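You operate a simulated robot arm through the tools that you are given. There is no shell and no other tool. Be economical: measure what you need, move in short steps, check, and stop when the job is done.

You run a simulated two-armed robot. Do the job below in one go: nothing can be reset, and whatever is moved stays where it is left.

JOB
Empty the slurry from the blue pot into the brown tub.
Fine: shut the white lever first, spill nothing, stand the pot on the black pad under the spout, then open the lever again. Set down upright: blue square pot.

It is judged by the outcome, as a careful person would: the job done as asked, and still so three seconds after it is handed in. It fails if anything else is knocked over, pushed out of place, dropped, spilled or broken.

ROBOT AND FRAMES
Two 7-joint arms with fingered hands on one trunk, on a base that drives. Base frame: it is fixed to the floor where the robot stands at the start and does not move with it; the origin is under the middle of the robot, x ahead of it, y to its left, z up. Units: m, degrees, N and s.
The left shoulder is at the start at [0.099, 0.173, 1.102], the right one opposite. With the tool pointing down near the work surface each hand reaches from about 0.46 to 0.82 m from the robot's upright axis, wherever it stands, measured 20 degrees to its own side. Places, roughly: black pad [0.5, 0.1, 0.8]; brown tub [0.4, 0, 0.8]; red lever on the capped pipe [0.4, 0.3, 0.9]; white lever on the panel [0.6, 0, 0.9]; yellow tube with a tab [0.4, 0.4, 0.9]. Payload 3.5 kg a hand.
The TCP of each hand is the grasp point between the finger pads, 0.03 m short of the fingertips. In the tool frame z runs along the fingers and y along their closing line. The gripper opens to 0.104 m. The gripper's body begins 0.035 m behind the TCP. The gripper is a hand of 3 fingers: y runs from the thumb to the fingers, the wrist lies at [-0.015, -0.104, -0.178] in the tool frame, and closing takes about 1.5 s.
Orientation is that of the tool frame in the base frame, as [roll, pitch, yaw] about the fixed x, y, z axes, in that order (R = Rz(yaw) Ry(pitch) Rx(roll)). With the fingers straight down and the wrist toward the robot, the tool's x, y and z point along [0, 1, 0], [1, 0, 0] and [0, 0, -1] of the base frame.

CONTROLS
- The arms move only by the tool arm_command. It takes "left_targets", "right_targets" or both (then of equal length, played together; a hand with none holds still); each is a list of rows, each a list of 6 numbers: the shift along the tool's x, y, z in m, then the turn, a rotation vector about the tool's x, y, z in degrees. In form: [[dx, dy, dz, ax, ay, az], ...]. A call has 1 to 10 rows; each row is the pose to reach, as a shift and turn from the pose commanded when the call began, along the tool's axes at that moment. "left_fingers" and "right_fingers" are, for a hand that has rows, the gripper command, from -1 (shut) to 1 (fully open), values between in proportion, set as the call begins (left out, the last holds). Each row takes 0.2 s and may step no farther than 0.05 m and 8.6 degrees from the row before; otherwise, or with a gripper value out of range, the whole call is refused. Where a pose cannot be reached the arm comes as near as it can. A force on the tool above 40 N (or 10 N above the force at the start of the call, whichever is more), or a blocked arm, ends the call early, and 0.2 s more pass. Each finger travels about 0.072 m/s and halts on what it meets, pressing with about 29 N; the grip force reading is that of the motor and also rises with nothing between the fingers. The clock runs only during rows and for 0.2 s after the last one: add rows that repeat a pose to give the fingers time. It gives the time, the measured TCP pose, the force on the tool (base axes), the opening and the grip force at its end, in the units of the frame above (readings bear some noise), with the torque about the TCP (base axes, N m) and any sound that the robot's microphone picked up, and new pictures: "show" is both (left out), scene, wrist or none (wrist: the cameras of the hands that moved).
- Cameras (640 x 400 px; columns grow to the right, rows downward): "scene" is now at [0.2011, 0.0185, 1.2837]; the picture's right is [0.19, -0.98, 0.00], its down [-0.49, -0.10, -0.87] and it looks along [0.85, 0.17, -0.50] (base axes); focal length 214 px, centre (320, 200). "left" rides on the left gripper at [-0.064, -0.094, -0.117] in its tool frame; the picture's right is [-0.72, -0.33, 0.61], its down [0.64, -0.65, 0.40] and it looks along [0.27, 0.68, 0.68] (tool axes); focal length 238 px, centre (320, 200). "right" rides on the right gripper at [0.064, -0.094, -0.117] in its tool frame; the picture's right is [-0.72, 0.33, -0.61], its down [-0.64, -0.65, 0.40] and it looks along [-0.27, 0.68, 0.68] (tool axes); focal length 238 px, centre (320, 200). There is no depth. A picture from a camera that has moved, and an enlarged one, comes with that camera's place and axes in the base frame and with its lens.
- slide_trunk(by): slides the trunk up (or, below 0, down) by that many m; the arms and the scene camera ride with it, the base frame stays. It gives what a move gives, with no picture.
- roll_base(legs): drives the robot by 1 to 6 legs, each [ahead, left, turn to the left] in m, m and degrees, along the robot's own axes; the way and the turn of a leg run together, so that a leg with both is an arc; at most 1.5 m and 180 degrees a leg. The arms and the cameras ride along, it lands a little off, and it stops where it bumps. It gives what a move gives, and a new picture of the scene camera.
- finger_targets(index, middle, thumb_bend, thumb_turn, hand): sets how far each is bent, from 0 (flat) to 100 (curled in); at 30 the hand is open as for a grip, at 70 the pads meet at the TCP. One left out holds its place. A second passes; each finger stops where it meets its share of the squeeze, and holds until it gets a number again. A gripper value or a shape takes the hand back. It gives what a move gives, with no picture; readings hold the bend of each and the force on the fingers (four entries, about 0 where the hand has none), thumb and palm. thumb_turn goes from beside the hand (0) to across from the fingers (100), as for a grip.
- preshape(shape, hand): the hand has 3 fingers and takes this shape, open, in about a second: jaw (thumb against the fingers, like two jaws); tri (thumb and two fingers); tip (a fingertip pinch); poke (one finger out to press); point (the index stretched); flat (the hand flat); cup (the hand cupped); fist (a fist). The gripper value then closes the fingers along that shape, each until it touches; the sizes above hold for jaw. It gives what a move gives, with no picture.
- head_to(pan, tilt): turns the head with the scene camera to pan (to the left, within 86 degrees either way) and tilt (down, from -29 to 69), counted from straight ahead of the robot. It gives what a move gives, and a new picture of the scene camera.
- close_up(camera, box): a new picture of the part [left, top, right, bottom] of that camera's present view, enlarged. It takes no simulated time.
- sign_off(): hands the job in; it is judged then, once.

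Work in short steps. Places have to be worked out from the pictures, the camera data and where the tool is seen: move nearer, look again, correct. Check each grasp and each placing, and mend what went wrong. You have 120 turns and 260 pictures in all, those below and enlarged ones among them. Open the grippers and draw the arms clear of the work before you hand the job in, unless the task says otherwise; then end with one line.

The tools are called after "Emit:" by a JSON object that holds its "fn" and its "kwargs". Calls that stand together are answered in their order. arm_command: Moves the arms, as the interface text tells. Its arguments: {"type":"object","properties":{"left_targets":{"type":"array"},"left_fingers":{"type":"number"},"right_targets":{"type":"array"},"right_fingers":{"type":"number"},"show":{"type":"string","enum":["both","scene","wrist","none"]}},"required":[]} The other tools are called the same way: slide_trunk (by) slides the trunk up or down; preshape (shape, hand) gives the hand a shape; finger_targets (index, middle, thumb_bend, thumb_turn, hand) moves the fingers one by one; roll_base (legs) drives the base; head_to (pan, tilt) turns the head that bears the scene camera; close_up (camera, box) takes an enlarged picture of a part of a camera's view; sign_off () hands the job in.

At the start:

```text
t: 0.0
left_tool_pos: [0.4576, 0.3103, 1.1774]
left_tcp_rot: [-180.0, 0.0, 89.9]
left_force: [0.4, 0.5, 0.1]
left_torque: [-0.01, -0.01, -0.01]
left_finger_gap: 0.1038
left_grip_force: 0.0
left_shape: jaw
left_bend: [30.0, 30.0, 30.0, 98.0]
left_finger forces: [0.0, 0.0, 0.0, 0.0, 0.0, 0.0]
right_tool_pos: [0.5708, -0.1148, 1.23]
right_tcp_rot: [-179.9, 0.1, 90.0]
right_force: [0.2, 0.0, -0.3]
right_torque: [-0.01, 0.01, 0.0]
right_finger_gap: 0.1036
right_grip_force: 0.1
right_shape: jaw
right_bend: [30.0, 30.0, 30.0, 98.0]
right_finger forces: [0.1, 0.1, 0.1, 0.1, 0.0, 0.0]
trunk travel left (down, up): [-0.2, 0.554]
robot x, y, heading: [-0.0017, 0.0, -0.2]
head pan, tilt: [11.2, 29.7]
```

scene: 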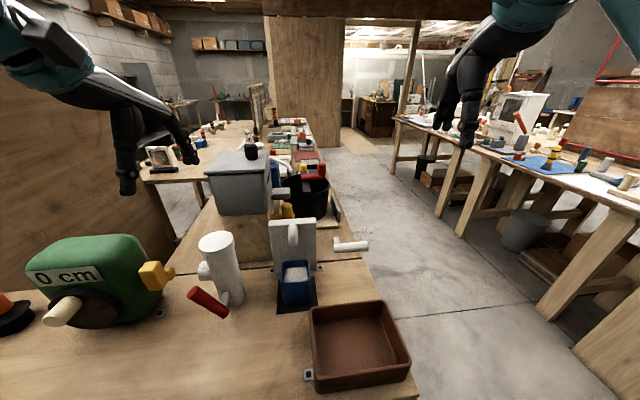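
right: 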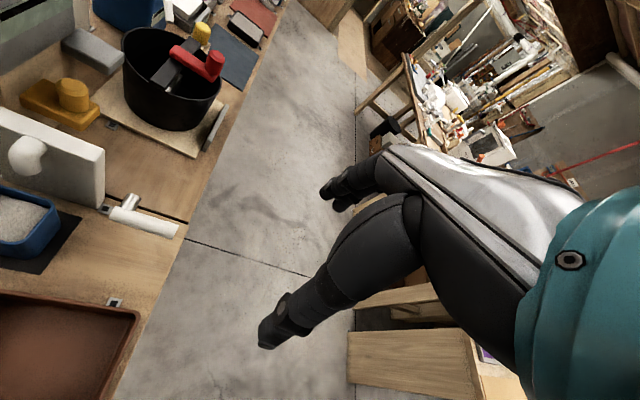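
left: 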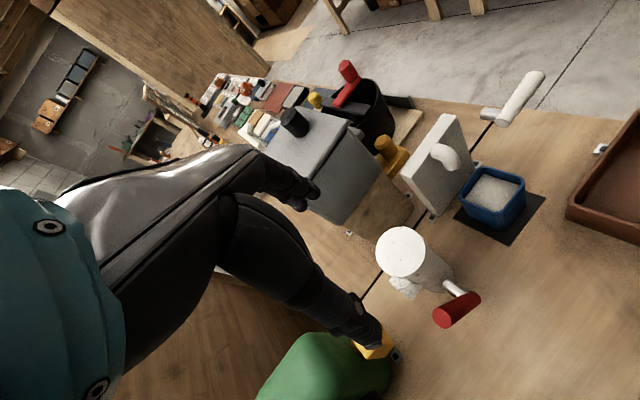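

I start by looking closer at the pot, spout, lever and tub.

Emit:
{"fn": "close_up", "kwargs": {"camera": "scene", "box": [180, 200, 420, 400]}}

Emit:
{"fn": "close_up", "kwargs": {"camera": "left", "box": [380, 50, 640, 250]}}

Emit:
{"fn": "close_up", "kwargs": {"camera": "right", "box": [0, 80, 240, 400]}}

```text
2.00 times, centred on (300, 300) of scene
camera zoom: at [0.2011, 0.0185, 1.2837], right [0.19, -0.98, 0.0], down [-0.49, -0.1, -0.87], along [0.85, 0.17, -0.5], focal length 429 px, centre (360, 0)
```

zoom: 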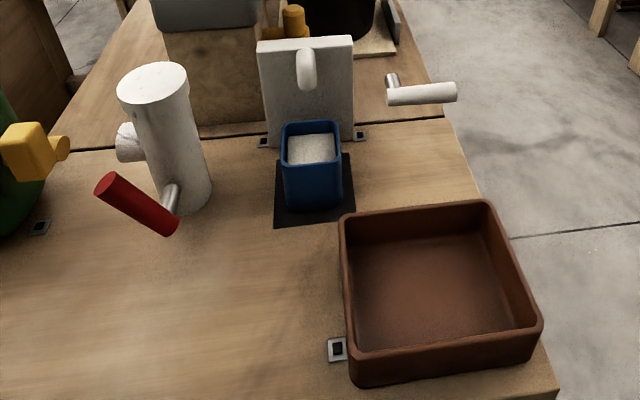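

```text
2.00 times, centred on (510, 150) of left
camera zoom: at [0.3636, 0.2463, 1.2935], right [-0.33, -0.72, -0.61], down [-0.65, 0.64, -0.4], along [0.68, 0.27, -0.68], focal length 477 px, centre (-60, 300)
```

zoom: 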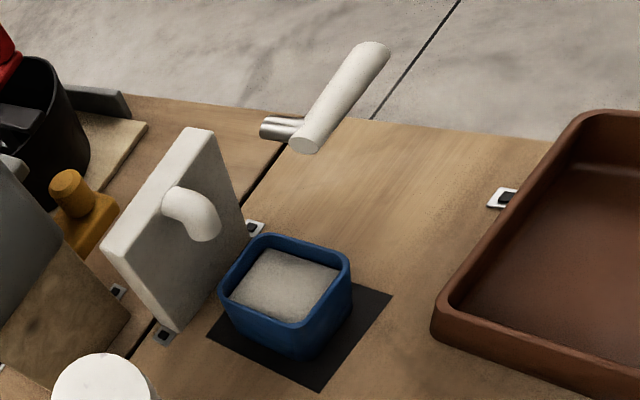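

```text
1.25 times, centred on (120, 240) of right
camera zoom: at [0.4781, -0.0509, 1.347], right [0.33, -0.72, 0.61], down [-0.65, -0.64, -0.4], along [0.68, -0.27, -0.68], focal length 298 px, centre (570, 150)
```

zoom: 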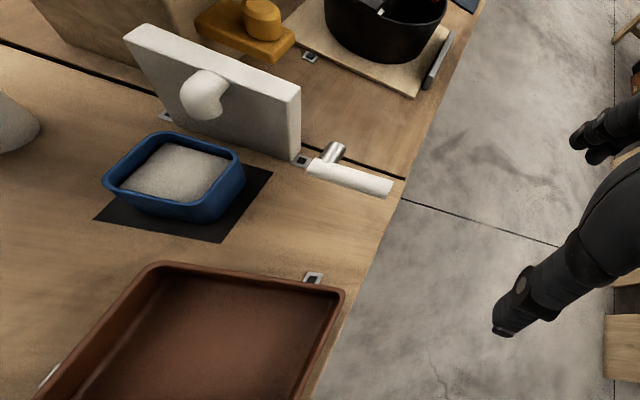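

Rough triangulation puts the white lever near (0.62, 0.02, 0.91), on a panel that seems yawed by about 25-30°. I'll tilt the head down and take zooms for finer measurements.

Emit:
{"fn": "head_to", "kwargs": {"pan": 5, "tilt": 50}}

Emit:
{"fn": "close_up", "kwargs": {"camera": "scene", "box": [220, 60, 420, 185]}}

Emit:
{"fn": "close_up", "kwargs": {"camera": "scene", "box": [240, 140, 480, 290]}}

Emit:
{"fn": "close_up", "kwargs": {"camera": "right", "box": [0, 100, 200, 225]}}

```text
t: 0.8
left_tool_pos: [0.457, 0.311, 1.1775]
left_tcp_rot: [-180.0, 0.0, 90.0]
left_force: [-0.2, -0.1, 0.2]
left_torque: [0.01, -0.02, 0.0]
left_finger_gap: 0.1037
left_grip_force: 0.0
left_shape: jaw
left_bend: [30.0, 30.0, 30.0, 98.0]
left_finger forces: [0.0, 0.1, 0.0, 0.0, 0.1, 0.1]
right_tool_pos: [0.5727, -0.1141, 1.2295]
right_tcp_rot: [-179.9, 0.1, 90.0]
right_force: [0.6, -0.3, 1.1]
right_torque: [-0.02, -0.01, 0.0]
right_finger_gap: 0.1041
right_grip_force: 0.1
right_shape: jaw
right_bend: [30.0, 30.0, 30.0, 98.0]
right_finger forces: [0.0, 0.0, 0.0, 0.0, 0.0, 0.1]
trunk travel left (down, up): [-0.2, 0.554]
robot x, y, heading: [0.0018, 0.0012, -0.1]
head pan, tilt: [5.0, 50.0]
camera scene: at [0.189, 0.0077, 1.2537], right [0.09, -1.0, 0.0], down [-0.76, -0.07, -0.64], along [0.64, 0.06, -0.77], focal length 214 px, centre (320, 200)
```

scene: 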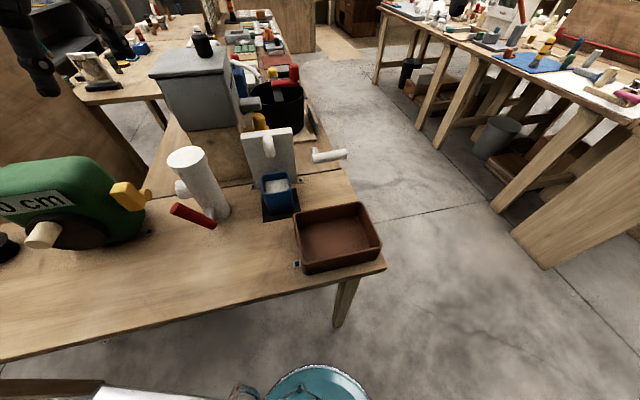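

```text
3.20 times, centred on (320, 122) of scene
camera zoom: at [0.189, 0.0077, 1.2537], right [0.09, -1.0, 0.0], down [-0.76, -0.07, -0.64], along [0.64, 0.06, -0.77], focal length 686 px, centre (320, 448)
```

zoom: 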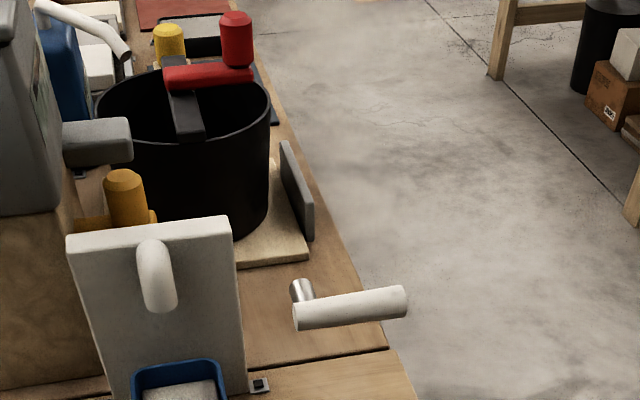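

```text
2.67 times, centred on (360, 215) of scene
camera zoom: at [0.189, 0.0077, 1.2537], right [0.09, -1.0, 0.0], down [-0.76, -0.07, -0.64], along [0.64, 0.06, -0.77], focal length 572 px, centre (213, 160)
```

zoom: 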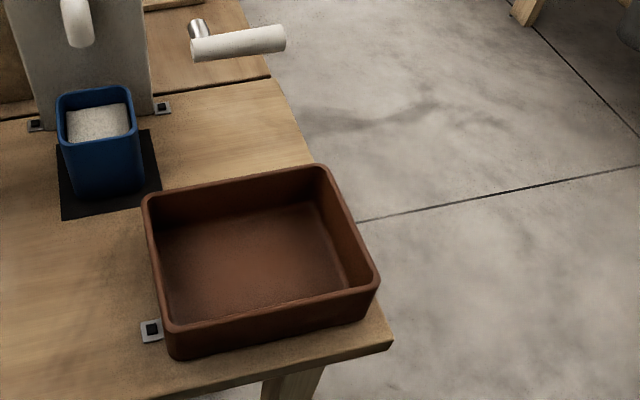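

```text
3.20 times, centred on (100, 162) of right
camera zoom: at [0.4782, -0.0509, 1.347], right [0.33, -0.72, 0.61], down [-0.65, -0.64, -0.4], along [0.68, -0.27, -0.68], focal length 763 px, centre (1024, 320)
```

zoom: 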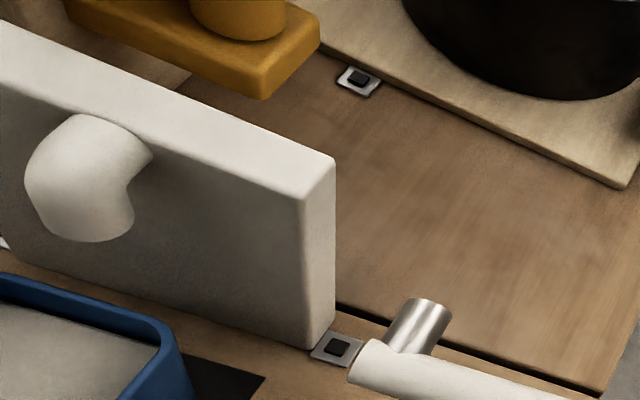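

Table is at z≈0.80; the pot is about 0.067 m square, rim at ≈0.878, centred near (0.547, 0.147), yawed ≈17°. The spout tip is at z≈0.925. I'll turn the right hand so its fingers point forward and down with the closing line horizontal, yawing first in free air.

Emit:
{"fn": "arm_command", "kwargs": {"right_targets": [[0, 0, 0, 0, 0, -8.5], [0, 0, 0, 0, 0, -17], [0, 0, 0, 0, 0, -25.5], [0, 0, 0, 0, 0, -34], [0, 0, 0, 0, 0, -42.5], [0, 0, 0, 0, 0, -51], [0, 0, 0, 0, 0, -59.5], [0, 0, 0, 0, 0, -68], [0, 0, 0, 0, 0, -76.5], [0, 0, 0, 0, 0, -85]], "show": "none"}}

```text
t: 3.0
left_tool_pos: [0.4577, 0.3096, 1.1767]
left_tcp_rot: [180.0, 0.0, 90.0]
left_force: [0.0, -0.2, 0.3]
left_torque: [0.0, -0.01, -0.02]
left_finger_gap: 0.1034
left_grip_force: 0.1
left_shape: jaw
left_bend: [30.0, 30.0, 30.0, 98.0]
left_finger forces: [0.0, 0.1, 0.0, 0.0, 0.0, 0.0]
right_tool_pos: [0.5711, -0.1149, 1.2292]
right_tcp_rot: [179.9, 0.0, 175.2]
right_force: [-0.3, -0.1, 0.1]
right_torque: [0.02, -0.01, -0.01]
right_finger_gap: 0.1035
right_grip_force: 0.0
right_shape: jaw
right_bend: [30.0, 30.0, 30.0, 98.0]
right_finger forces: [0.0, 0.0, 0.1, 0.0, 0.1, 0.0]
trunk travel left (down, up): [-0.2, 0.554]
robot x, y, heading: [0.0003, -0.0003, 0.1]
head pan, tilt: [5.0, 50.0]
```

Yaw works. Next I finish the yaw, pitch the fingers forward and lower somewhat.

Emit:
{"fn": "arm_command", "kwargs": {"right_targets": [[0.004, 0.007, 0.02, -1.37, -7.06, -2.94], [0.008, 0.014, 0.04, -2.74, -14.1, -5.9], [0.012, 0.021, 0.06, -4.1, -21.2, -8.8], [0.016, 0.028, 0.08, -5.5, -28.2, -11.8], [0.02, 0.035, 0.1, -6.9, -35.3, -14.7], [0.025, 0.042, 0.125, -8.2, -42.3, -17.7], [0.03, 0.05, 0.15, -9.6, -49.4, -20.6]]}}

```text
t: 4.6
left_tool_pos: [0.4566, 0.3106, 1.178]
left_tcp_rot: [180.0, 0.1, 90.1]
left_force: [0.9, 0.3, -0.4]
left_torque: [0.04, -0.02, -0.01]
left_finger_gap: 0.1038
left_grip_force: 0.1
left_shape: jaw
left_bend: [30.0, 30.0, 30.0, 98.0]
left_finger forces: [0.0, 0.0, 0.0, 0.0, 0.0, 0.1]
right_tool_pos: [0.5479, -0.0633, 1.08]
right_tcp_rot: [179.9, 50.1, -163.0]
right_force: [0.3, 0.5, -0.5]
right_torque: [0.0, -0.01, -0.02]
right_finger_gap: 0.1038
right_grip_force: 0.1
right_shape: jaw
right_bend: [30.0, 30.0, 30.0, 98.0]
right_finger forces: [0.1, 0.0, 0.0, 0.1, 0.1, 0.1]
trunk travel left (down, up): [-0.2, 0.554]
robot x, y, heading: [0.0003, -0.0017, -0.2]
head pan, tilt: [5.0, 50.0]
camera scene: at [0.189, 0.0075, 1.2537], right [0.09, -1.0, 0.0], down [-0.76, -0.07, -0.64], along [0.64, 0.06, -0.77], focal length 214 px, centre (320, 200)
camera right: at [0.4505, -0.1908, 1.1063], right [-0.11, 0.31, 0.94], down [0.88, -0.41, 0.23], along [0.46, 0.86, -0.23], focal length 238 px, centre (320, 200)
```

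scene: 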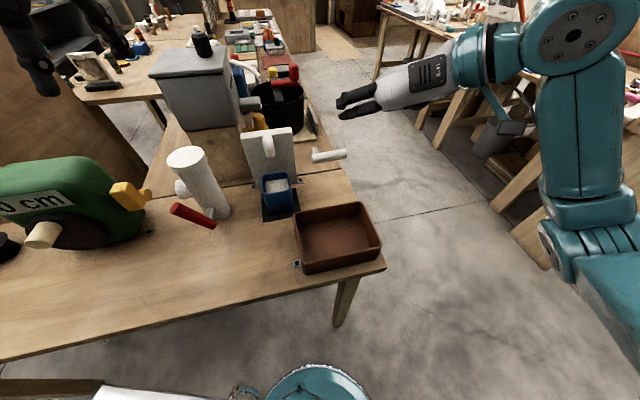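
right: 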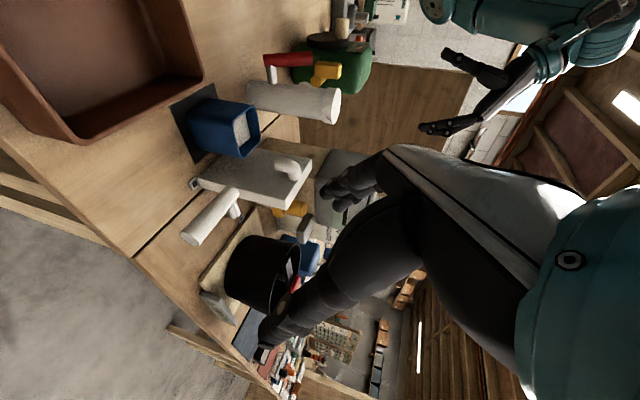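

Orientation reached. The right camera sees the lever from the side, so I zoom in there.

Emit:
{"fn": "close_up", "kwargs": {"camera": "right", "box": [140, 70, 340, 270]}}

```text
2.00 times, centred on (240, 170) of right
camera zoom: at [0.4505, -0.1908, 1.1063], right [-0.11, 0.31, 0.94], down [0.88, -0.41, 0.23], along [0.46, 0.86, -0.23], focal length 477 px, centre (480, 260)
```

zoom: 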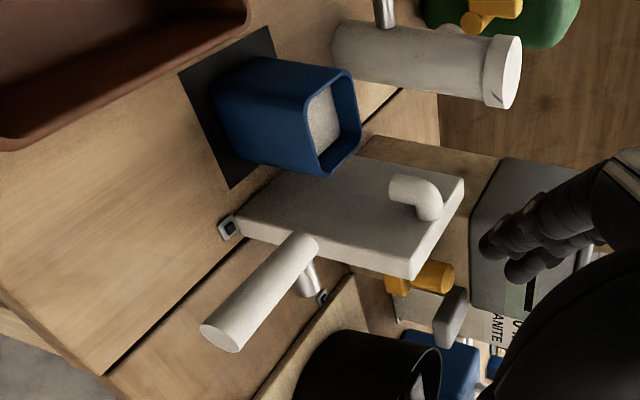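

The handle runs nearly level from its pivot near (0.605, 0.055, 0.915) to a free end at (0.635, -0.016, 0.908). I'll close the hand and bring it just above the handle's outer part.

Emit:
{"fn": "arm_command", "kwargs": {"right_targets": [[0.007, 0.0075, 0.027, 0, 0, 0], [0.014, 0.015, 0.055, 0, 0, 0], [0.021, 0.0225, 0.082, 0, 0, 0], [0.028, 0.03, 0.11, 0, 0, 0], [0.03, 0.0375, 0.13, 0, 0, 0], [0.03, 0.0375, 0.13, 0, 0, 0], [0.03, 0.0375, 0.13, 0, 0, 0], [0.03, 0.0375, 0.13, 0, 0, 0]], "right_fingers": -1}}

Emit:
{"fn": "close_up", "kwargs": {"camera": "scene", "box": [220, 80, 420, 205]}}

```text
t: 6.4
left_tool_pos: [0.4579, 0.31, 1.1757]
left_tcp_rot: [-180.0, 0.0, 90.0]
left_force: [-0.6, -0.1, 0.0]
left_torque: [0.0, 0.01, 0.02]
left_finger_gap: 0.1036
left_grip_force: 0.0
left_shape: jaw
left_bend: [30.0, 30.0, 30.0, 98.0]
left_finger forces: [0.0, 0.0, 0.0, 0.0, 0.0, 0.1]
right_tool_pos: [0.6136, -0.0022, 0.9744]
right_tcp_rot: [-179.9, 50.1, -162.7]
right_force: [0.9, -0.8, -0.1]
right_torque: [-0.03, 0.02, -0.04]
right_finger_gap: 0.0
right_grip_force: 28.9
right_shape: jaw
right_bend: [70.0, 70.0, 47.0, 100.0]
right_finger forces: [0.0, 0.0, 0.0, 0.0, 0.0, 0.0]
trunk travel left (down, up): [-0.2, 0.554]
robot x, y, heading: [-0.0019, -0.0005, -0.0]
head pan, tilt: [5.0, 50.0]
camera scene: at [0.189, 0.0077, 1.2537], right [0.09, -1.0, 0.0], down [-0.76, -0.07, -0.64], along [0.64, 0.06, -0.77], focal length 214 px, centre (320, 200)
camera right: at [0.5161, -0.1303, 1.0002], right [-0.1, 0.31, 0.95], down [0.88, -0.41, 0.23], along [0.46, 0.86, -0.23], focal length 238 px, centre (320, 200)
```

scene: 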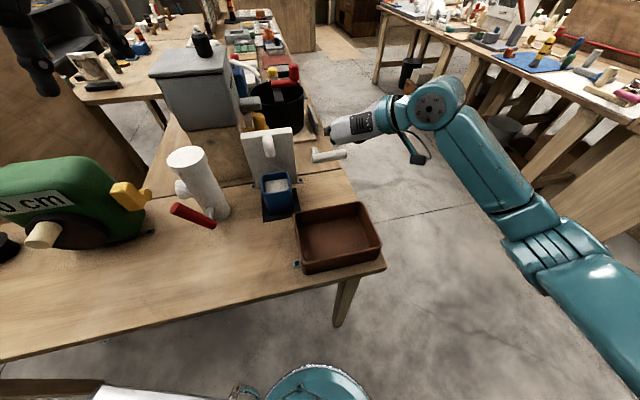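
right: 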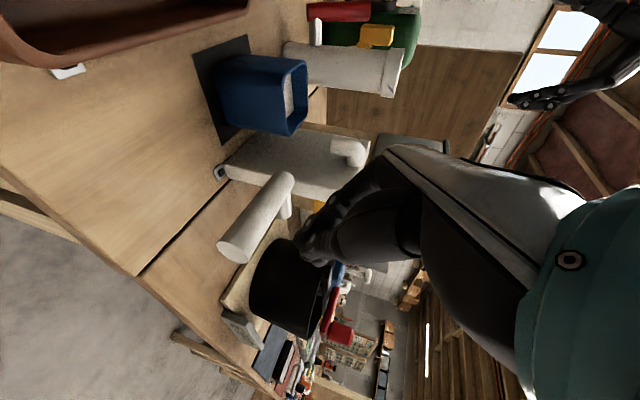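

```text
3.20 times, centred on (320, 142) of scene
camera zoom: at [0.189, 0.0077, 1.2537], right [0.09, -1.0, 0.0], down [-0.76, -0.07, -0.64], along [0.64, 0.06, -0.77], focal length 686 px, centre (320, 384)
```

zoom: 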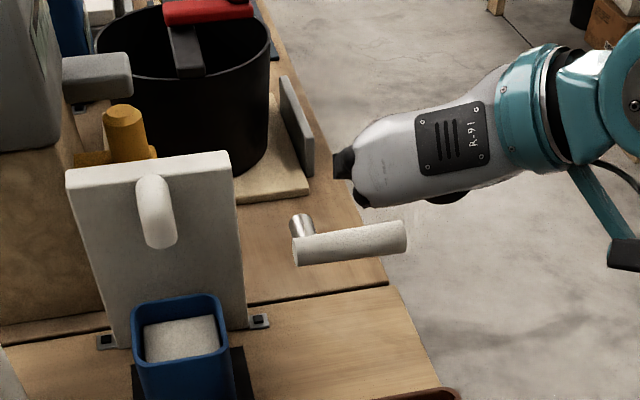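

The closed fingers are above the handle. I lower gently to press it down and see whether it turns that way.

Emit:
{"fn": "arm_command", "kwargs": {"right_targets": [[0.0115, 0, 0.0096, 0, 0, 0], [0.0191, 0, 0.0161, 0, 0, 0], [0.0268, 0, 0.0225, 0, 0, 0], [0.0306, 0, 0.0257, 0, 0, 0], [0.0345, 0, 0.0289, 0, 0, 0], [0.0383, 0, 0.0321, 0, 0, 0]]}}

Emit:
{"fn": "close_up", "kwargs": {"camera": "scene", "box": [220, 80, 420, 205]}}

```text
t: 7.8
left_tool_pos: [0.4579, 0.3098, 1.1766]
left_tcp_rot: [180.0, 0.1, 90.0]
left_force: [0.1, 0.1, 0.6]
left_torque: [0.0, 0.0, -0.04]
left_finger_gap: 0.1038
left_grip_force: 0.0
left_shape: jaw
left_bend: [30.0, 30.0, 30.0, 98.0]
left_finger forces: [0.0, 0.0, 0.0, 0.0, 0.0, 0.0]
right_tool_pos: [0.613, -0.0044, 0.9235]
right_tcp_rot: [-179.9, 50.1, -162.9]
right_force: [1.2, -1.1, 4.5]
right_torque: [0.02, -0.04, -0.02]
right_finger_gap: 0.0001
right_grip_force: 29.1
right_shape: jaw
right_bend: [70.0, 70.0, 47.0, 100.0]
right_finger forces: [0.1, 0.1, 0.0, 0.0, 0.0, 0.0]
trunk travel left (down, up): [-0.2, 0.554]
robot x, y, heading: [0.0002, -0.0005, -0.1]
head pan, tilt: [5.0, 50.0]
camera scene: at [0.1886, 0.0076, 1.2537], right [0.09, -1.0, 0.0], down [-0.76, -0.07, -0.64], along [0.64, 0.06, -0.77], focal length 214 px, centre (320, 200)
camera right: at [0.5149, -0.1314, 0.9504], right [-0.1, 0.31, 0.95], down [0.88, -0.41, 0.23], along [0.46, 0.86, -0.23], focal length 238 px, centre (320, 200)
```

scene: 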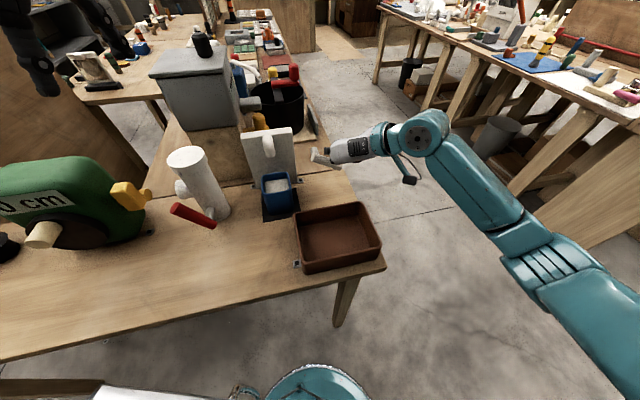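
right: 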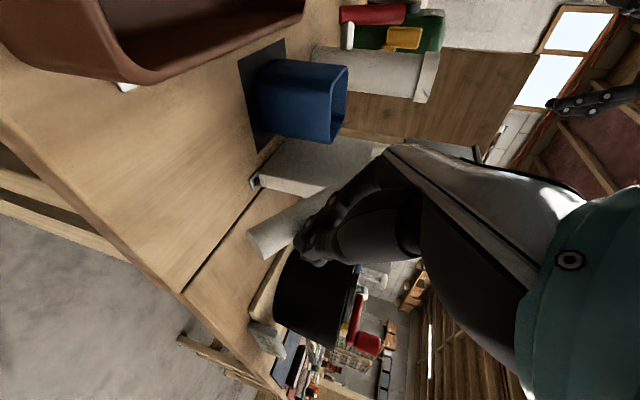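

```text
3.20 times, centred on (320, 142) of scene
camera zoom: at [0.1886, 0.0076, 1.2537], right [0.09, -1.0, 0.0], down [-0.76, -0.07, -0.64], along [0.64, 0.06, -0.77], focal length 686 px, centre (320, 384)
```

zoom: 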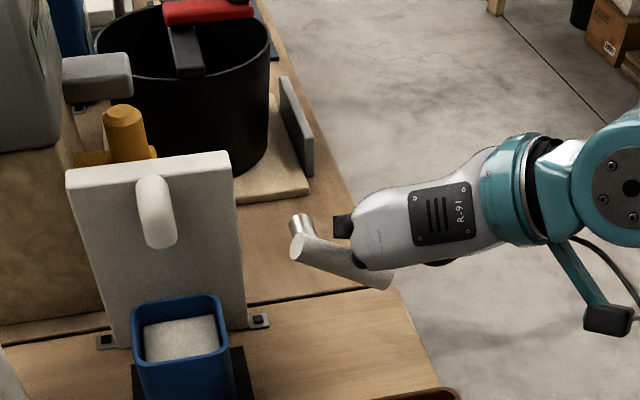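

Pressing down turns it easily (now ~25°). I continue along the arc around the pivot.

Emit:
{"fn": "arm_command", "kwargs": {"right_targets": [[0.007, 0.001, 0.006, 0, 0, 0], [0.0146, 0.004, 0.0122, 0, 0, 0], [0.0192, 0.007, 0.0161, 0, 0, 0], [0.0237, 0.011, 0.02, 0, 0, 0], [0.028, 0.015, 0.0235, 0, 0, 0], [0.0322, 0.02, 0.027, 0, 0, 0]]}}

Emit:
{"fn": "close_up", "kwargs": {"camera": "scene", "box": [220, 80, 420, 205]}}

```text
t: 9.4
left_tool_pos: [0.4555, 0.3063, 1.178]
left_tcp_rot: [179.9, -0.1, 89.8]
left_force: [1.2, 0.3, -0.2]
left_torque: [0.0, 0.02, 0.0]
left_finger_gap: 0.1038
left_grip_force: 0.1
left_shape: jaw
left_bend: [30.0, 30.0, 30.0, 98.0]
left_finger forces: [0.1, 0.1, 0.1, 0.0, 0.0, 0.0]
right_tool_pos: [0.6077, 0.0081, 0.885]
right_tcp_rot: [-179.8, 50.3, -163.3]
right_force: [-13.2, -20.0, 8.1]
right_torque: [0.52, -0.17, 0.37]
right_finger_gap: 0.0002
right_grip_force: 29.2
right_shape: jaw
right_bend: [70.0, 70.0, 46.0, 100.0]
right_finger forces: [0.0, 24.9, 0.0, 0.1, 0.0, 0.0]
trunk travel left (down, up): [-0.2, 0.554]
robot x, y, heading: [-0.002, -0.0038, -0.2]
head pan, tilt: [5.0, 50.0]
stopped in row 6 (right hand): the force on the tool passed its limit at 40 N (the readings are from after the stop); the commanded pose is now the measured one
camera scene: at [0.1861, 0.0043, 1.254], right [0.08, -1.0, 0.0], down [-0.76, -0.06, -0.64], along [0.64, 0.06, -0.76], focal length 214 px, centre (320, 200)
camera right: at [0.5083, -0.1188, 0.9099], right [-0.1, 0.31, 0.94], down [0.88, -0.42, 0.24], along [0.47, 0.85, -0.23], focal length 238 px, centre (320, 200)
```

scene: 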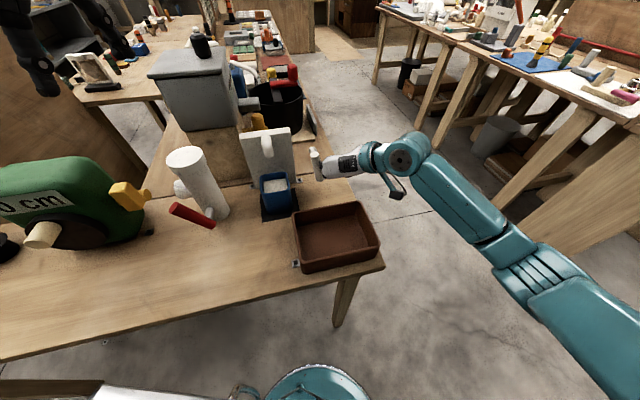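
right: 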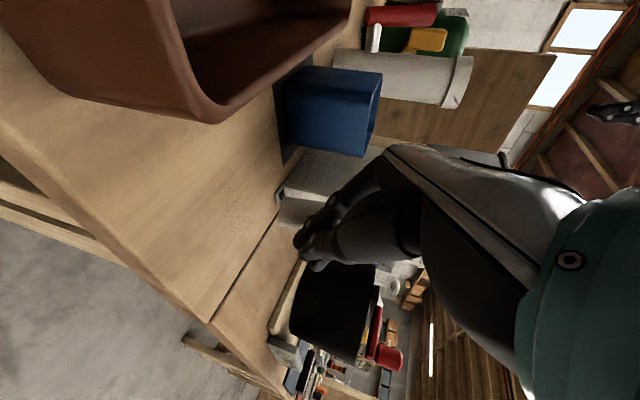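

```text
3.20 times, centred on (320, 142) of scene
camera zoom: at [0.1861, 0.0043, 1.254], right [0.08, -1.0, 0.0], down [-0.76, -0.06, -0.64], along [0.64, 0.06, -0.76], focal length 686 px, centre (320, 384)
```

zoom: 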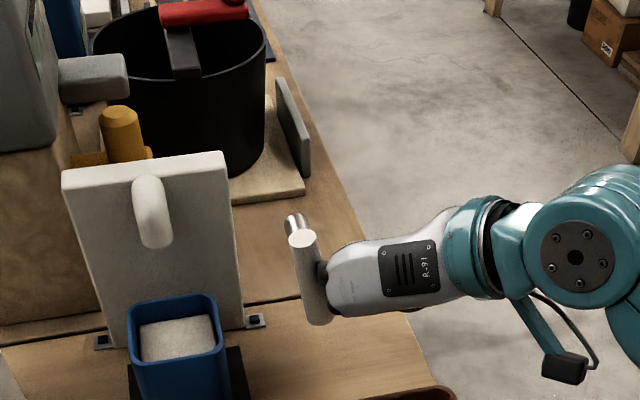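

The handle now hangs vertical and the hand met a firm stop (>40 N), so the lever is shut. I back away to the right, then up, and look.

Emit:
{"fn": "arm_command", "kwargs": {"right_targets": [[0, -0.015, 0, 0, 0, 0], [0, -0.03, 0, 0, 0, 0], [0, -0.04, -0.03, 0, 0, 0], [-0.02, -0.04, -0.06, 0, 0, 0], [-0.05, -0.04, -0.09, 0, 0, 0], [-0.08, -0.02, -0.12, 0, 0, 0]], "right_fingers": 1}}

Emit:
{"fn": "close_up", "kwargs": {"camera": "right", "box": [100, 50, 350, 250]}}

Emit:
{"fn": "close_up", "kwargs": {"camera": "scene", "box": [220, 80, 420, 205]}}

```text
t: 10.8
left_tool_pos: [0.4585, 0.3094, 1.1778]
left_tcp_rot: [-179.9, 0.0, 89.8]
left_force: [0.3, 0.0, -0.7]
left_torque: [-0.05, 0.0, -0.02]
left_finger_gap: 0.1039
left_grip_force: 0.0
left_shape: jaw
left_bend: [30.0, 30.0, 30.0, 98.0]
left_finger forces: [0.1, 0.0, 0.0, 0.0, 0.0, 0.0]
right_tool_pos: [0.5731, -0.0157, 1.0203]
right_tcp_rot: [-179.8, 50.0, -163.0]
right_force: [-1.2, 0.1, 0.8]
right_torque: [0.05, 0.01, 0.0]
right_finger_gap: 0.1037
right_grip_force: 0.0
right_shape: jaw
right_bend: [30.0, 30.0, 30.0, 98.0]
right_finger forces: [0.0, 0.1, 0.1, 0.0, 0.0, 0.0]
trunk travel left (down, up): [-0.2, 0.554]
robot x, y, heading: [-0.0013, -0.0004, 0.1]
head pan, tilt: [5.0, 50.0]
camera scene: at [0.1886, 0.0076, 1.2537], right [0.09, -1.0, 0.0], down [-0.76, -0.07, -0.64], along [0.64, 0.06, -0.77], focal length 214 px, centre (320, 200)
camera right: at [0.4752, -0.143, 1.0457], right [-0.1, 0.31, 0.94], down [0.88, -0.42, 0.23], along [0.47, 0.85, -0.23], focal length 238 px, centre (320, 200)
```

scene: 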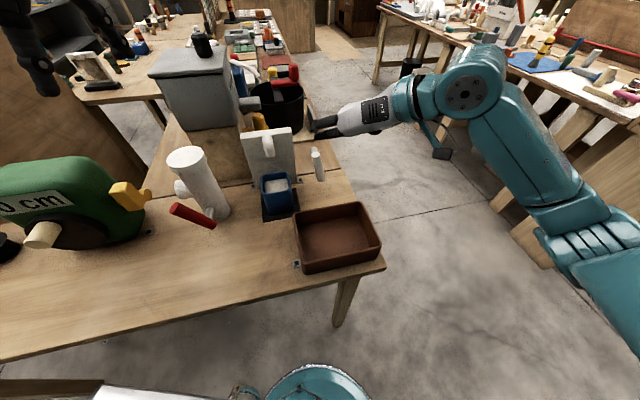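
right: 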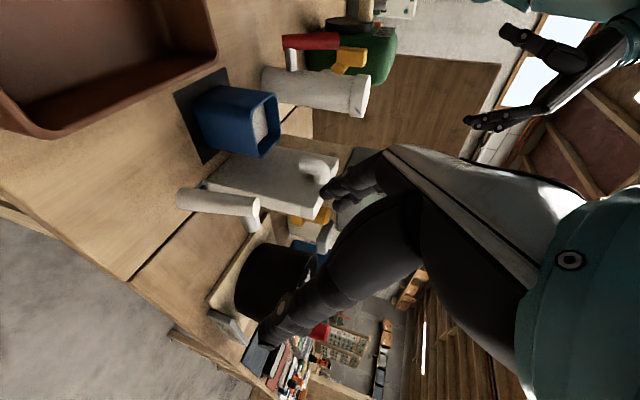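

```text
2.00 times, centred on (225, 150) of right
camera zoom: at [0.4752, -0.143, 1.0457], right [-0.1, 0.31, 0.94], down [0.88, -0.42, 0.23], along [0.47, 0.85, -0.23], focal length 477 px, centre (510, 300)
```

zoom: 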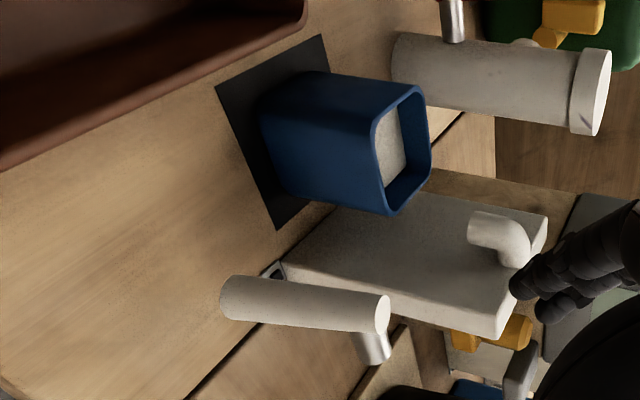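

```text
3.20 times, centred on (320, 142) of scene
camera zoom: at [0.1886, 0.0076, 1.2537], right [0.09, -1.0, 0.0], down [-0.76, -0.07, -0.64], along [0.64, 0.06, -0.77], focal length 686 px, centre (320, 384)
```

zoom: 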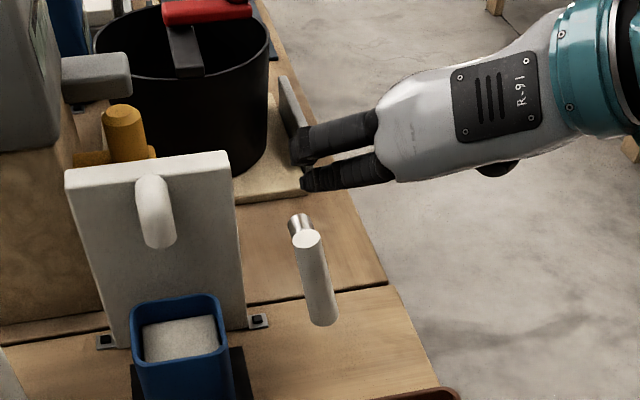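

The lever stays down. Refined: pot centre ≈(0.546, 0.150), yaw ≈17°, tub rim z≈0.855 with centre ≈(0.44, 0.0). I move the open hand to a pre-grasp behind and above the pot.

Emit:
{"fn": "arm_command", "kwargs": {"right_targets": [[0.023, 0.033, 0.002, 0, 0, 0], [0.047, 0.067, 0.004, 0, 0, 0], [0.07, 0.1, 0.006, 0, 0, 0], [0.093, 0.133, 0.008, 0, 0, 0], [0.1167, 0.1668, 0.0103, 0, 0, 0]]}}

Emit:
{"fn": "close_up", "kwargs": {"camera": "scene", "box": [200, 110, 400, 235]}}

Emit:
{"fn": "close_up", "kwargs": {"camera": "left", "box": [340, 60, 640, 250]}}

```text
t: 12.0
left_tool_pos: [0.457, 0.31, 1.1779]
left_tcp_rot: [179.9, 0.0, 89.9]
left_force: [-0.7, 0.0, -0.2]
left_torque: [0.02, 0.01, -0.02]
left_finger_gap: 0.1038
left_grip_force: 0.1
left_shape: jaw
left_bend: [30.0, 30.0, 30.0, 98.0]
left_finger forces: [0.0, 0.0, 0.0, 0.0, 0.0, 0.1]
right_tool_pos: [0.462, 0.1238, 0.923]
right_tcp_rot: [-179.8, 50.1, -163.1]
right_force: [-0.4, 0.0, -0.3]
right_torque: [0.01, -0.03, -0.02]
right_finger_gap: 0.1039
right_grip_force: 0.0
right_shape: jaw
right_bend: [30.0, 30.0, 30.0, 98.0]
right_finger forces: [0.1, 0.0, 0.0, 0.0, 0.0, 0.0]
trunk travel left (down, up): [-0.2, 0.554]
robot x, y, heading: [0.0028, -0.0008, -0.1]
head pan, tilt: [5.0, 50.0]
camera scene: at [0.1888, 0.0074, 1.2537], right [0.09, -1.0, 0.0], down [-0.76, -0.07, -0.64], along [0.64, 0.05, -0.77], focal length 214 px, centre (320, 200)
camera right: at [0.3642, -0.004, 0.9498], right [-0.1, 0.31, 0.94], down [0.88, -0.42, 0.23], along [0.47, 0.85, -0.23], focal length 238 px, centre (320, 200)
```

scene: 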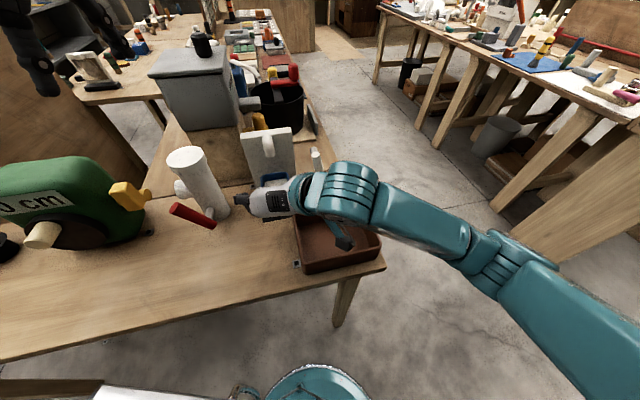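
right: 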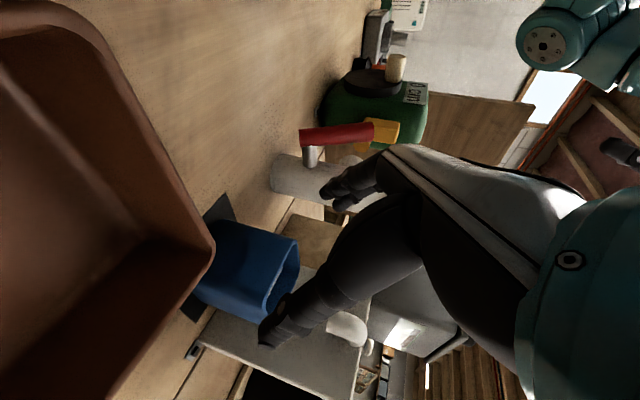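

```text
3.20 times, centred on (300, 172) of scene
camera zoom: at [0.1888, 0.0074, 1.2537], right [0.09, -1.0, 0.0], down [-0.76, -0.07, -0.64], along [0.64, 0.05, -0.77], focal length 686 px, centre (384, 288)
```

zoom: 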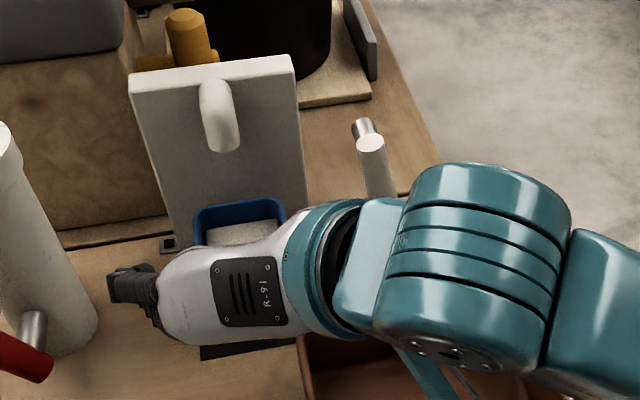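

```text
2.11 times, centred on (490, 155) of left
camera zoom: at [0.3638, 0.2457, 1.2934], right [-0.33, -0.72, -0.61], down [-0.65, 0.64, -0.4], along [0.68, 0.27, -0.68], focal length 502 px, centre (-38, 295)
```

zoom: 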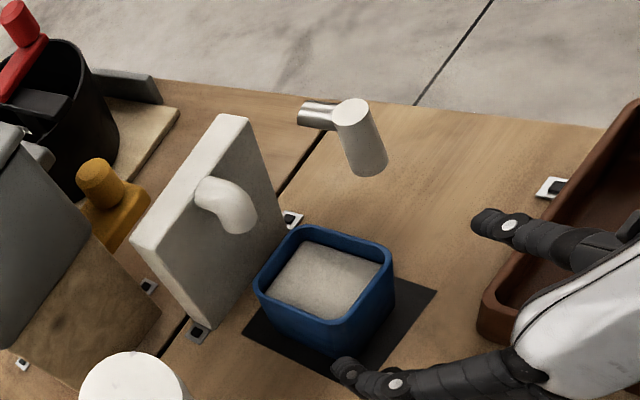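

The left camera shows the fingers well aligned to straddle the pot. I advance along the finger direction, halfway first.

Emit:
{"fn": "arm_command", "kwargs": {"right_targets": [[0, 0, 0.02, 0, 0, 0], [0.0005, -0.001, 0.04, 0, 0, 0], [0.001, -0.0015, 0.06, 0, 0, 0]], "show": "none"}}

Emit:
{"fn": "close_up", "kwargs": {"camera": "left", "box": [400, 100, 640, 250]}}

Emit:
{"fn": "close_up", "kwargs": {"camera": "right", "box": [100, 100, 420, 300]}}

```text
t: 12.8
left_tool_pos: [0.4572, 0.3089, 1.1766]
left_tcp_rot: [179.9, -0.2, 90.0]
left_force: [-0.2, 0.7, 0.3]
left_torque: [0.01, 0.0, 0.0]
left_finger_gap: 0.1037
left_grip_force: 0.1
left_shape: jaw
left_bend: [30.0, 30.0, 30.0, 98.0]
left_finger forces: [0.0, 0.0, 0.1, 0.0, 0.0, 0.1]
right_tool_pos: [0.5058, 0.1364, 0.8835]
right_tcp_rot: [-179.8, 50.1, -163.1]
right_force: [1.1, -0.3, -0.6]
right_torque: [-0.02, 0.0, -0.01]
right_finger_gap: 0.1037
right_grip_force: 0.1
right_shape: jaw
right_bend: [30.0, 30.0, 30.0, 98.0]
right_finger forces: [0.0, 0.0, 0.0, 0.1, 0.0, 0.0]
trunk travel left (down, up): [-0.2, 0.554]
robot x, y, heading: [0.0001, -0.0011, 0.1]
head pan, tilt: [5.0, 50.0]
```

```text
2.67 times, centred on (520, 175) of left
camera zoom: at [0.364, 0.2454, 1.2934], right [-0.33, -0.72, -0.61], down [-0.65, 0.64, -0.4], along [0.68, 0.27, -0.68], focal length 636 px, centre (-213, 267)
```

zoom: 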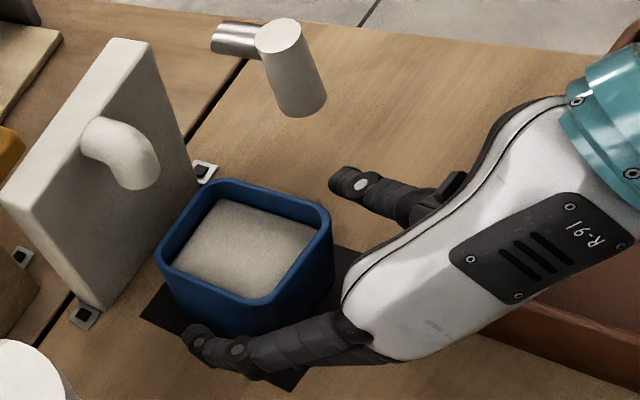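

```text
2.00 times, centred on (260, 200) of right
camera zoom: at [0.4078, 0.0079, 0.9112], right [-0.1, 0.31, 0.94], down [0.88, -0.42, 0.23], along [0.47, 0.85, -0.23], focal length 477 px, centre (440, 200)
```

zoom: 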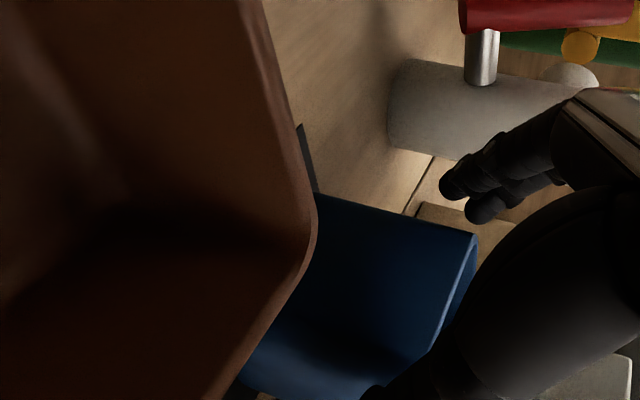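

Midpoint of the fingertips lines up with the pot's midline, so I advance the rest.

Emit:
{"fn": "arm_command", "kwargs": {"right_targets": [[0.0003, -0.001, 0.012, 0, 0, 0], [0.0003, -0.001, 0.024, 0, 0, 0], [0.0003, -0.001, 0.034, 0, 0, 0]], "show": "none"}}

Emit:
{"fn": "close_up", "kwargs": {"camera": "left", "box": [400, 100, 640, 250]}}

Emit:
{"fn": "close_up", "kwargs": {"camera": "scene", "box": [200, 110, 400, 235]}}

```text
t: 13.6
left_tool_pos: [0.4569, 0.3097, 1.1757]
left_tcp_rot: [180.0, -0.1, 89.9]
left_force: [0.4, 0.0, 0.4]
left_torque: [0.0, -0.02, -0.01]
left_finger_gap: 0.1038
left_grip_force: 0.0
left_shape: jaw
left_bend: [30.0, 30.0, 30.0, 98.0]
left_finger forces: [0.0, 0.0, 0.0, 0.0, 0.0, 0.0]
right_tool_pos: [0.5321, 0.1395, 0.8633]
right_tcp_rot: [-179.9, 50.2, -163.2]
right_force: [-0.8, 0.0, 0.5]
right_torque: [-0.02, -0.03, 0.01]
right_finger_gap: 0.1037
right_grip_force: 0.0
right_shape: jaw
right_bend: [30.0, 30.0, 30.0, 98.0]
right_finger forces: [0.2, 0.0, 0.1, 0.0, 0.4, 0.0]
trunk travel left (down, up): [-0.2, 0.554]
robot x, y, heading: [0.0003, 0.0018, -0.3]
head pan, tilt: [5.0, 50.0]
```

```text
2.67 times, centred on (520, 175) of left
camera zoom: at [0.3638, 0.2453, 1.2935], right [-0.33, -0.72, -0.61], down [-0.65, 0.64, -0.4], along [0.68, 0.27, -0.68], focal length 636 px, centre (-213, 267)
```

zoom: 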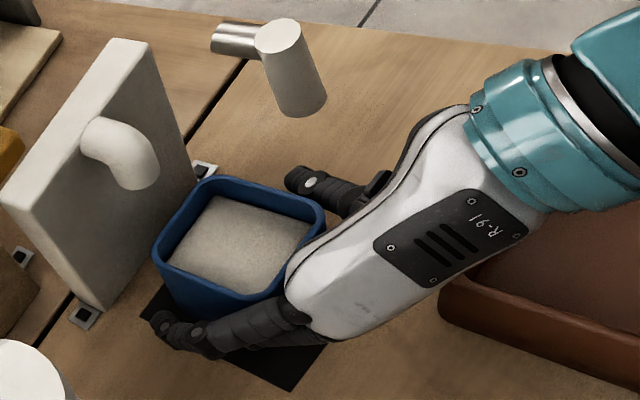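

```text
3.20 times, centred on (300, 172) of scene
camera zoom: at [0.1888, 0.007, 1.2537], right [0.09, -1.0, 0.0], down [-0.76, -0.07, -0.64], along [0.64, 0.06, -0.77], focal length 686 px, centre (384, 288)
```

zoom: 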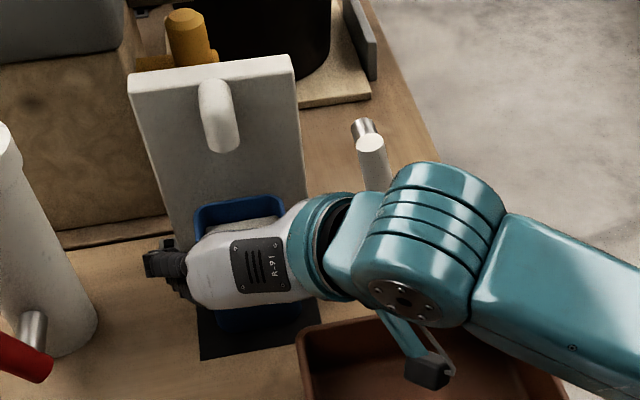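

The pot looks nudged a few mm forward at most; no significant force. I close the fingers gently and watch.

Emit:
{"fn": "arm_command", "kwargs": {"right_targets": [[0, 0, -0.003, 0, 0, 0], [0, 0, -0.003, 0, 0, 0], [0, 0, -0.003, 0, 0, 0], [0, 0, -0.003, 0, 0, 0], [0, 0, -0.003, 0, 0, 0], [0, 0, -0.003, 0, 0, 0], [0, 0, -0.003, 0, 0, 0]], "right_fingers": -1, "show": "none"}}

Emit:
{"fn": "close_up", "kwargs": {"camera": "left", "box": [400, 100, 640, 250]}}

```text
t: 15.2
left_tool_pos: [0.4571, 0.3087, 1.1768]
left_tcp_rot: [179.9, -0.2, 89.9]
left_force: [0.7, 0.3, 0.2]
left_torque: [0.02, 0.0, 0.02]
left_finger_gap: 0.1035
left_grip_force: 0.1
left_shape: jaw
left_bend: [30.0, 30.0, 30.0, 98.0]
left_finger forces: [0.1, 0.1, 0.1, 0.0, 0.1, 0.0]
right_tool_pos: [0.53, 0.1401, 0.8659]
right_tcp_rot: [-179.9, 50.3, -163.2]
right_force: [-0.1, -0.6, 3.0]
right_torque: [0.17, -0.06, 0.05]
right_finger_gap: 0.077
right_grip_force: 28.9
right_shape: jaw
right_bend: [29.0, 41.0, 44.0, 98.0]
right_finger forces: [19.3, 10.8, 0.1, 0.0, 31.7, 0.0]
trunk travel left (down, up): [-0.2, 0.554]
robot x, y, heading: [-0.0003, 0.0022, 0.0]
head pan, tilt: [5.0, 50.0]
```

```text
2.67 times, centred on (520, 175) of left
camera zoom: at [0.3636, 0.2453, 1.2936], right [-0.33, -0.72, -0.61], down [-0.65, 0.64, -0.4], along [0.68, 0.27, -0.68], focal length 636 px, centre (-213, 267)
```

zoom: 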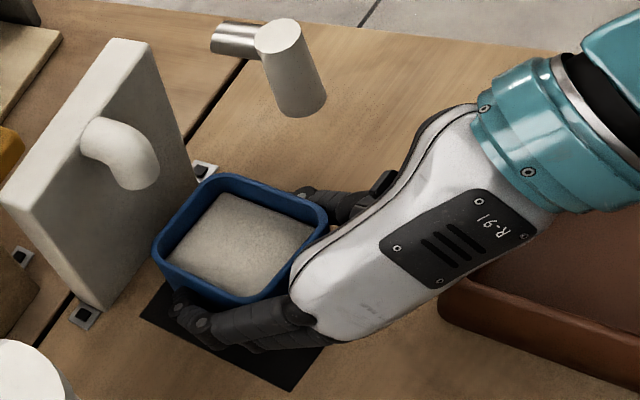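

Grip holds (index/middle 19+11 N against thumb 32 N). I lift 1.5 cm to check.

Emit:
{"fn": "arm_command", "kwargs": {"right_targets": [[-0.004, 0, -0.0032, 0, 0, 0], [-0.0077, 0, -0.0064, 0, 0, 0], [-0.0115, 0, -0.0096, 0, 0, 0], [-0.0115, 0, -0.0096, 0, 0, 0]], "show": "none"}}

Emit:
{"fn": "close_up", "kwargs": {"camera": "left", "box": [400, 100, 640, 250]}}

Emit:
{"fn": "close_up", "kwargs": {"camera": "scene", "box": [200, 110, 400, 235]}}

Emit:
{"fn": "close_up", "kwargs": {"camera": "right", "box": [100, 100, 420, 300]}}

```text
t: 16.2
left_tool_pos: [0.4579, 0.3092, 1.1767]
left_tcp_rot: [179.9, 0.1, 89.9]
left_force: [-0.4, 0.0, -0.5]
left_torque: [0.01, 0.03, 0.02]
left_finger_gap: 0.1036
left_grip_force: 0.1
left_shape: jaw
left_bend: [30.0, 30.0, 30.0, 98.0]
left_finger forces: [0.0, 0.0, 0.0, 0.0, 0.0, 0.0]
right_tool_pos: [0.5309, 0.1398, 0.8788]
right_tcp_rot: [180.0, 50.0, -163.3]
right_force: [-0.4, 0.1, -0.3]
right_torque: [0.0, 0.03, -0.02]
right_finger_gap: 0.0772
right_grip_force: 28.6
right_shape: jaw
right_bend: [29.0, 41.0, 44.0, 98.0]
right_finger forces: [19.2, 10.7, 0.1, 0.1, 31.2, 0.0]
trunk travel left (down, up): [-0.2, 0.554]
robot x, y, heading: [0.0001, 0.0005, -0.1]
head pan, tilt: [5.0, 50.0]
```

```text
2.67 times, centred on (520, 175) of left
camera zoom: at [0.3639, 0.2454, 1.2934], right [-0.33, -0.72, -0.61], down [-0.65, 0.64, -0.4], along [0.68, 0.27, -0.68], focal length 636 px, centre (-213, 267)
```

zoom: 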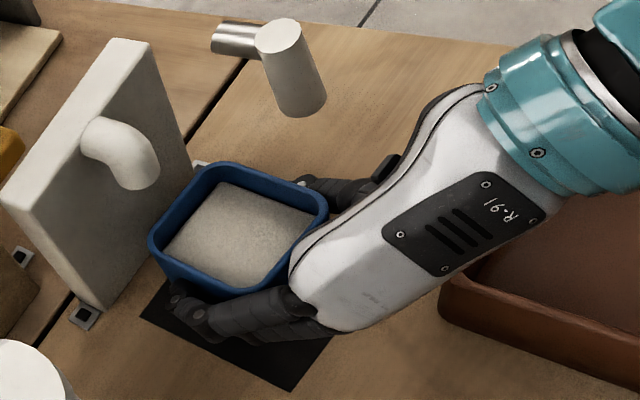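

```text
3.20 times, centred on (300, 172) of scene
camera zoom: at [0.1889, 0.0071, 1.2536], right [0.09, -1.0, 0.0], down [-0.76, -0.07, -0.64], along [0.64, 0.06, -0.77], focal length 686 px, centre (384, 288)
```

zoom: 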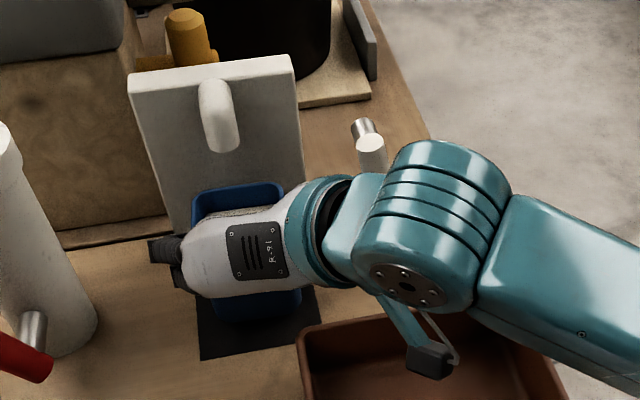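

```text
2.00 times, centred on (260, 200) of right
camera zoom: at [0.4314, 0.0118, 0.9058], right [-0.1, 0.31, 0.94], down [0.88, -0.42, 0.23], along [0.47, 0.85, -0.23], focal length 477 px, centre (440, 200)
```

zoom: 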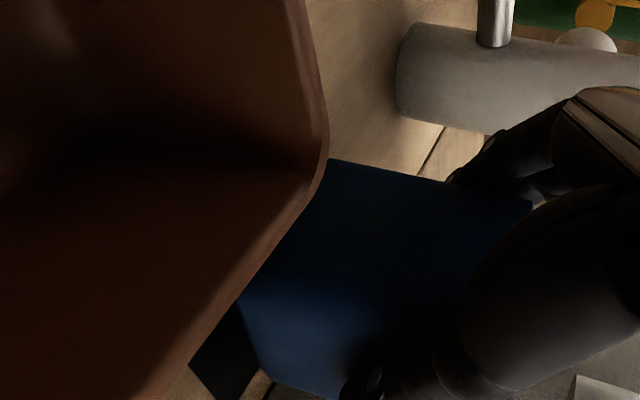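

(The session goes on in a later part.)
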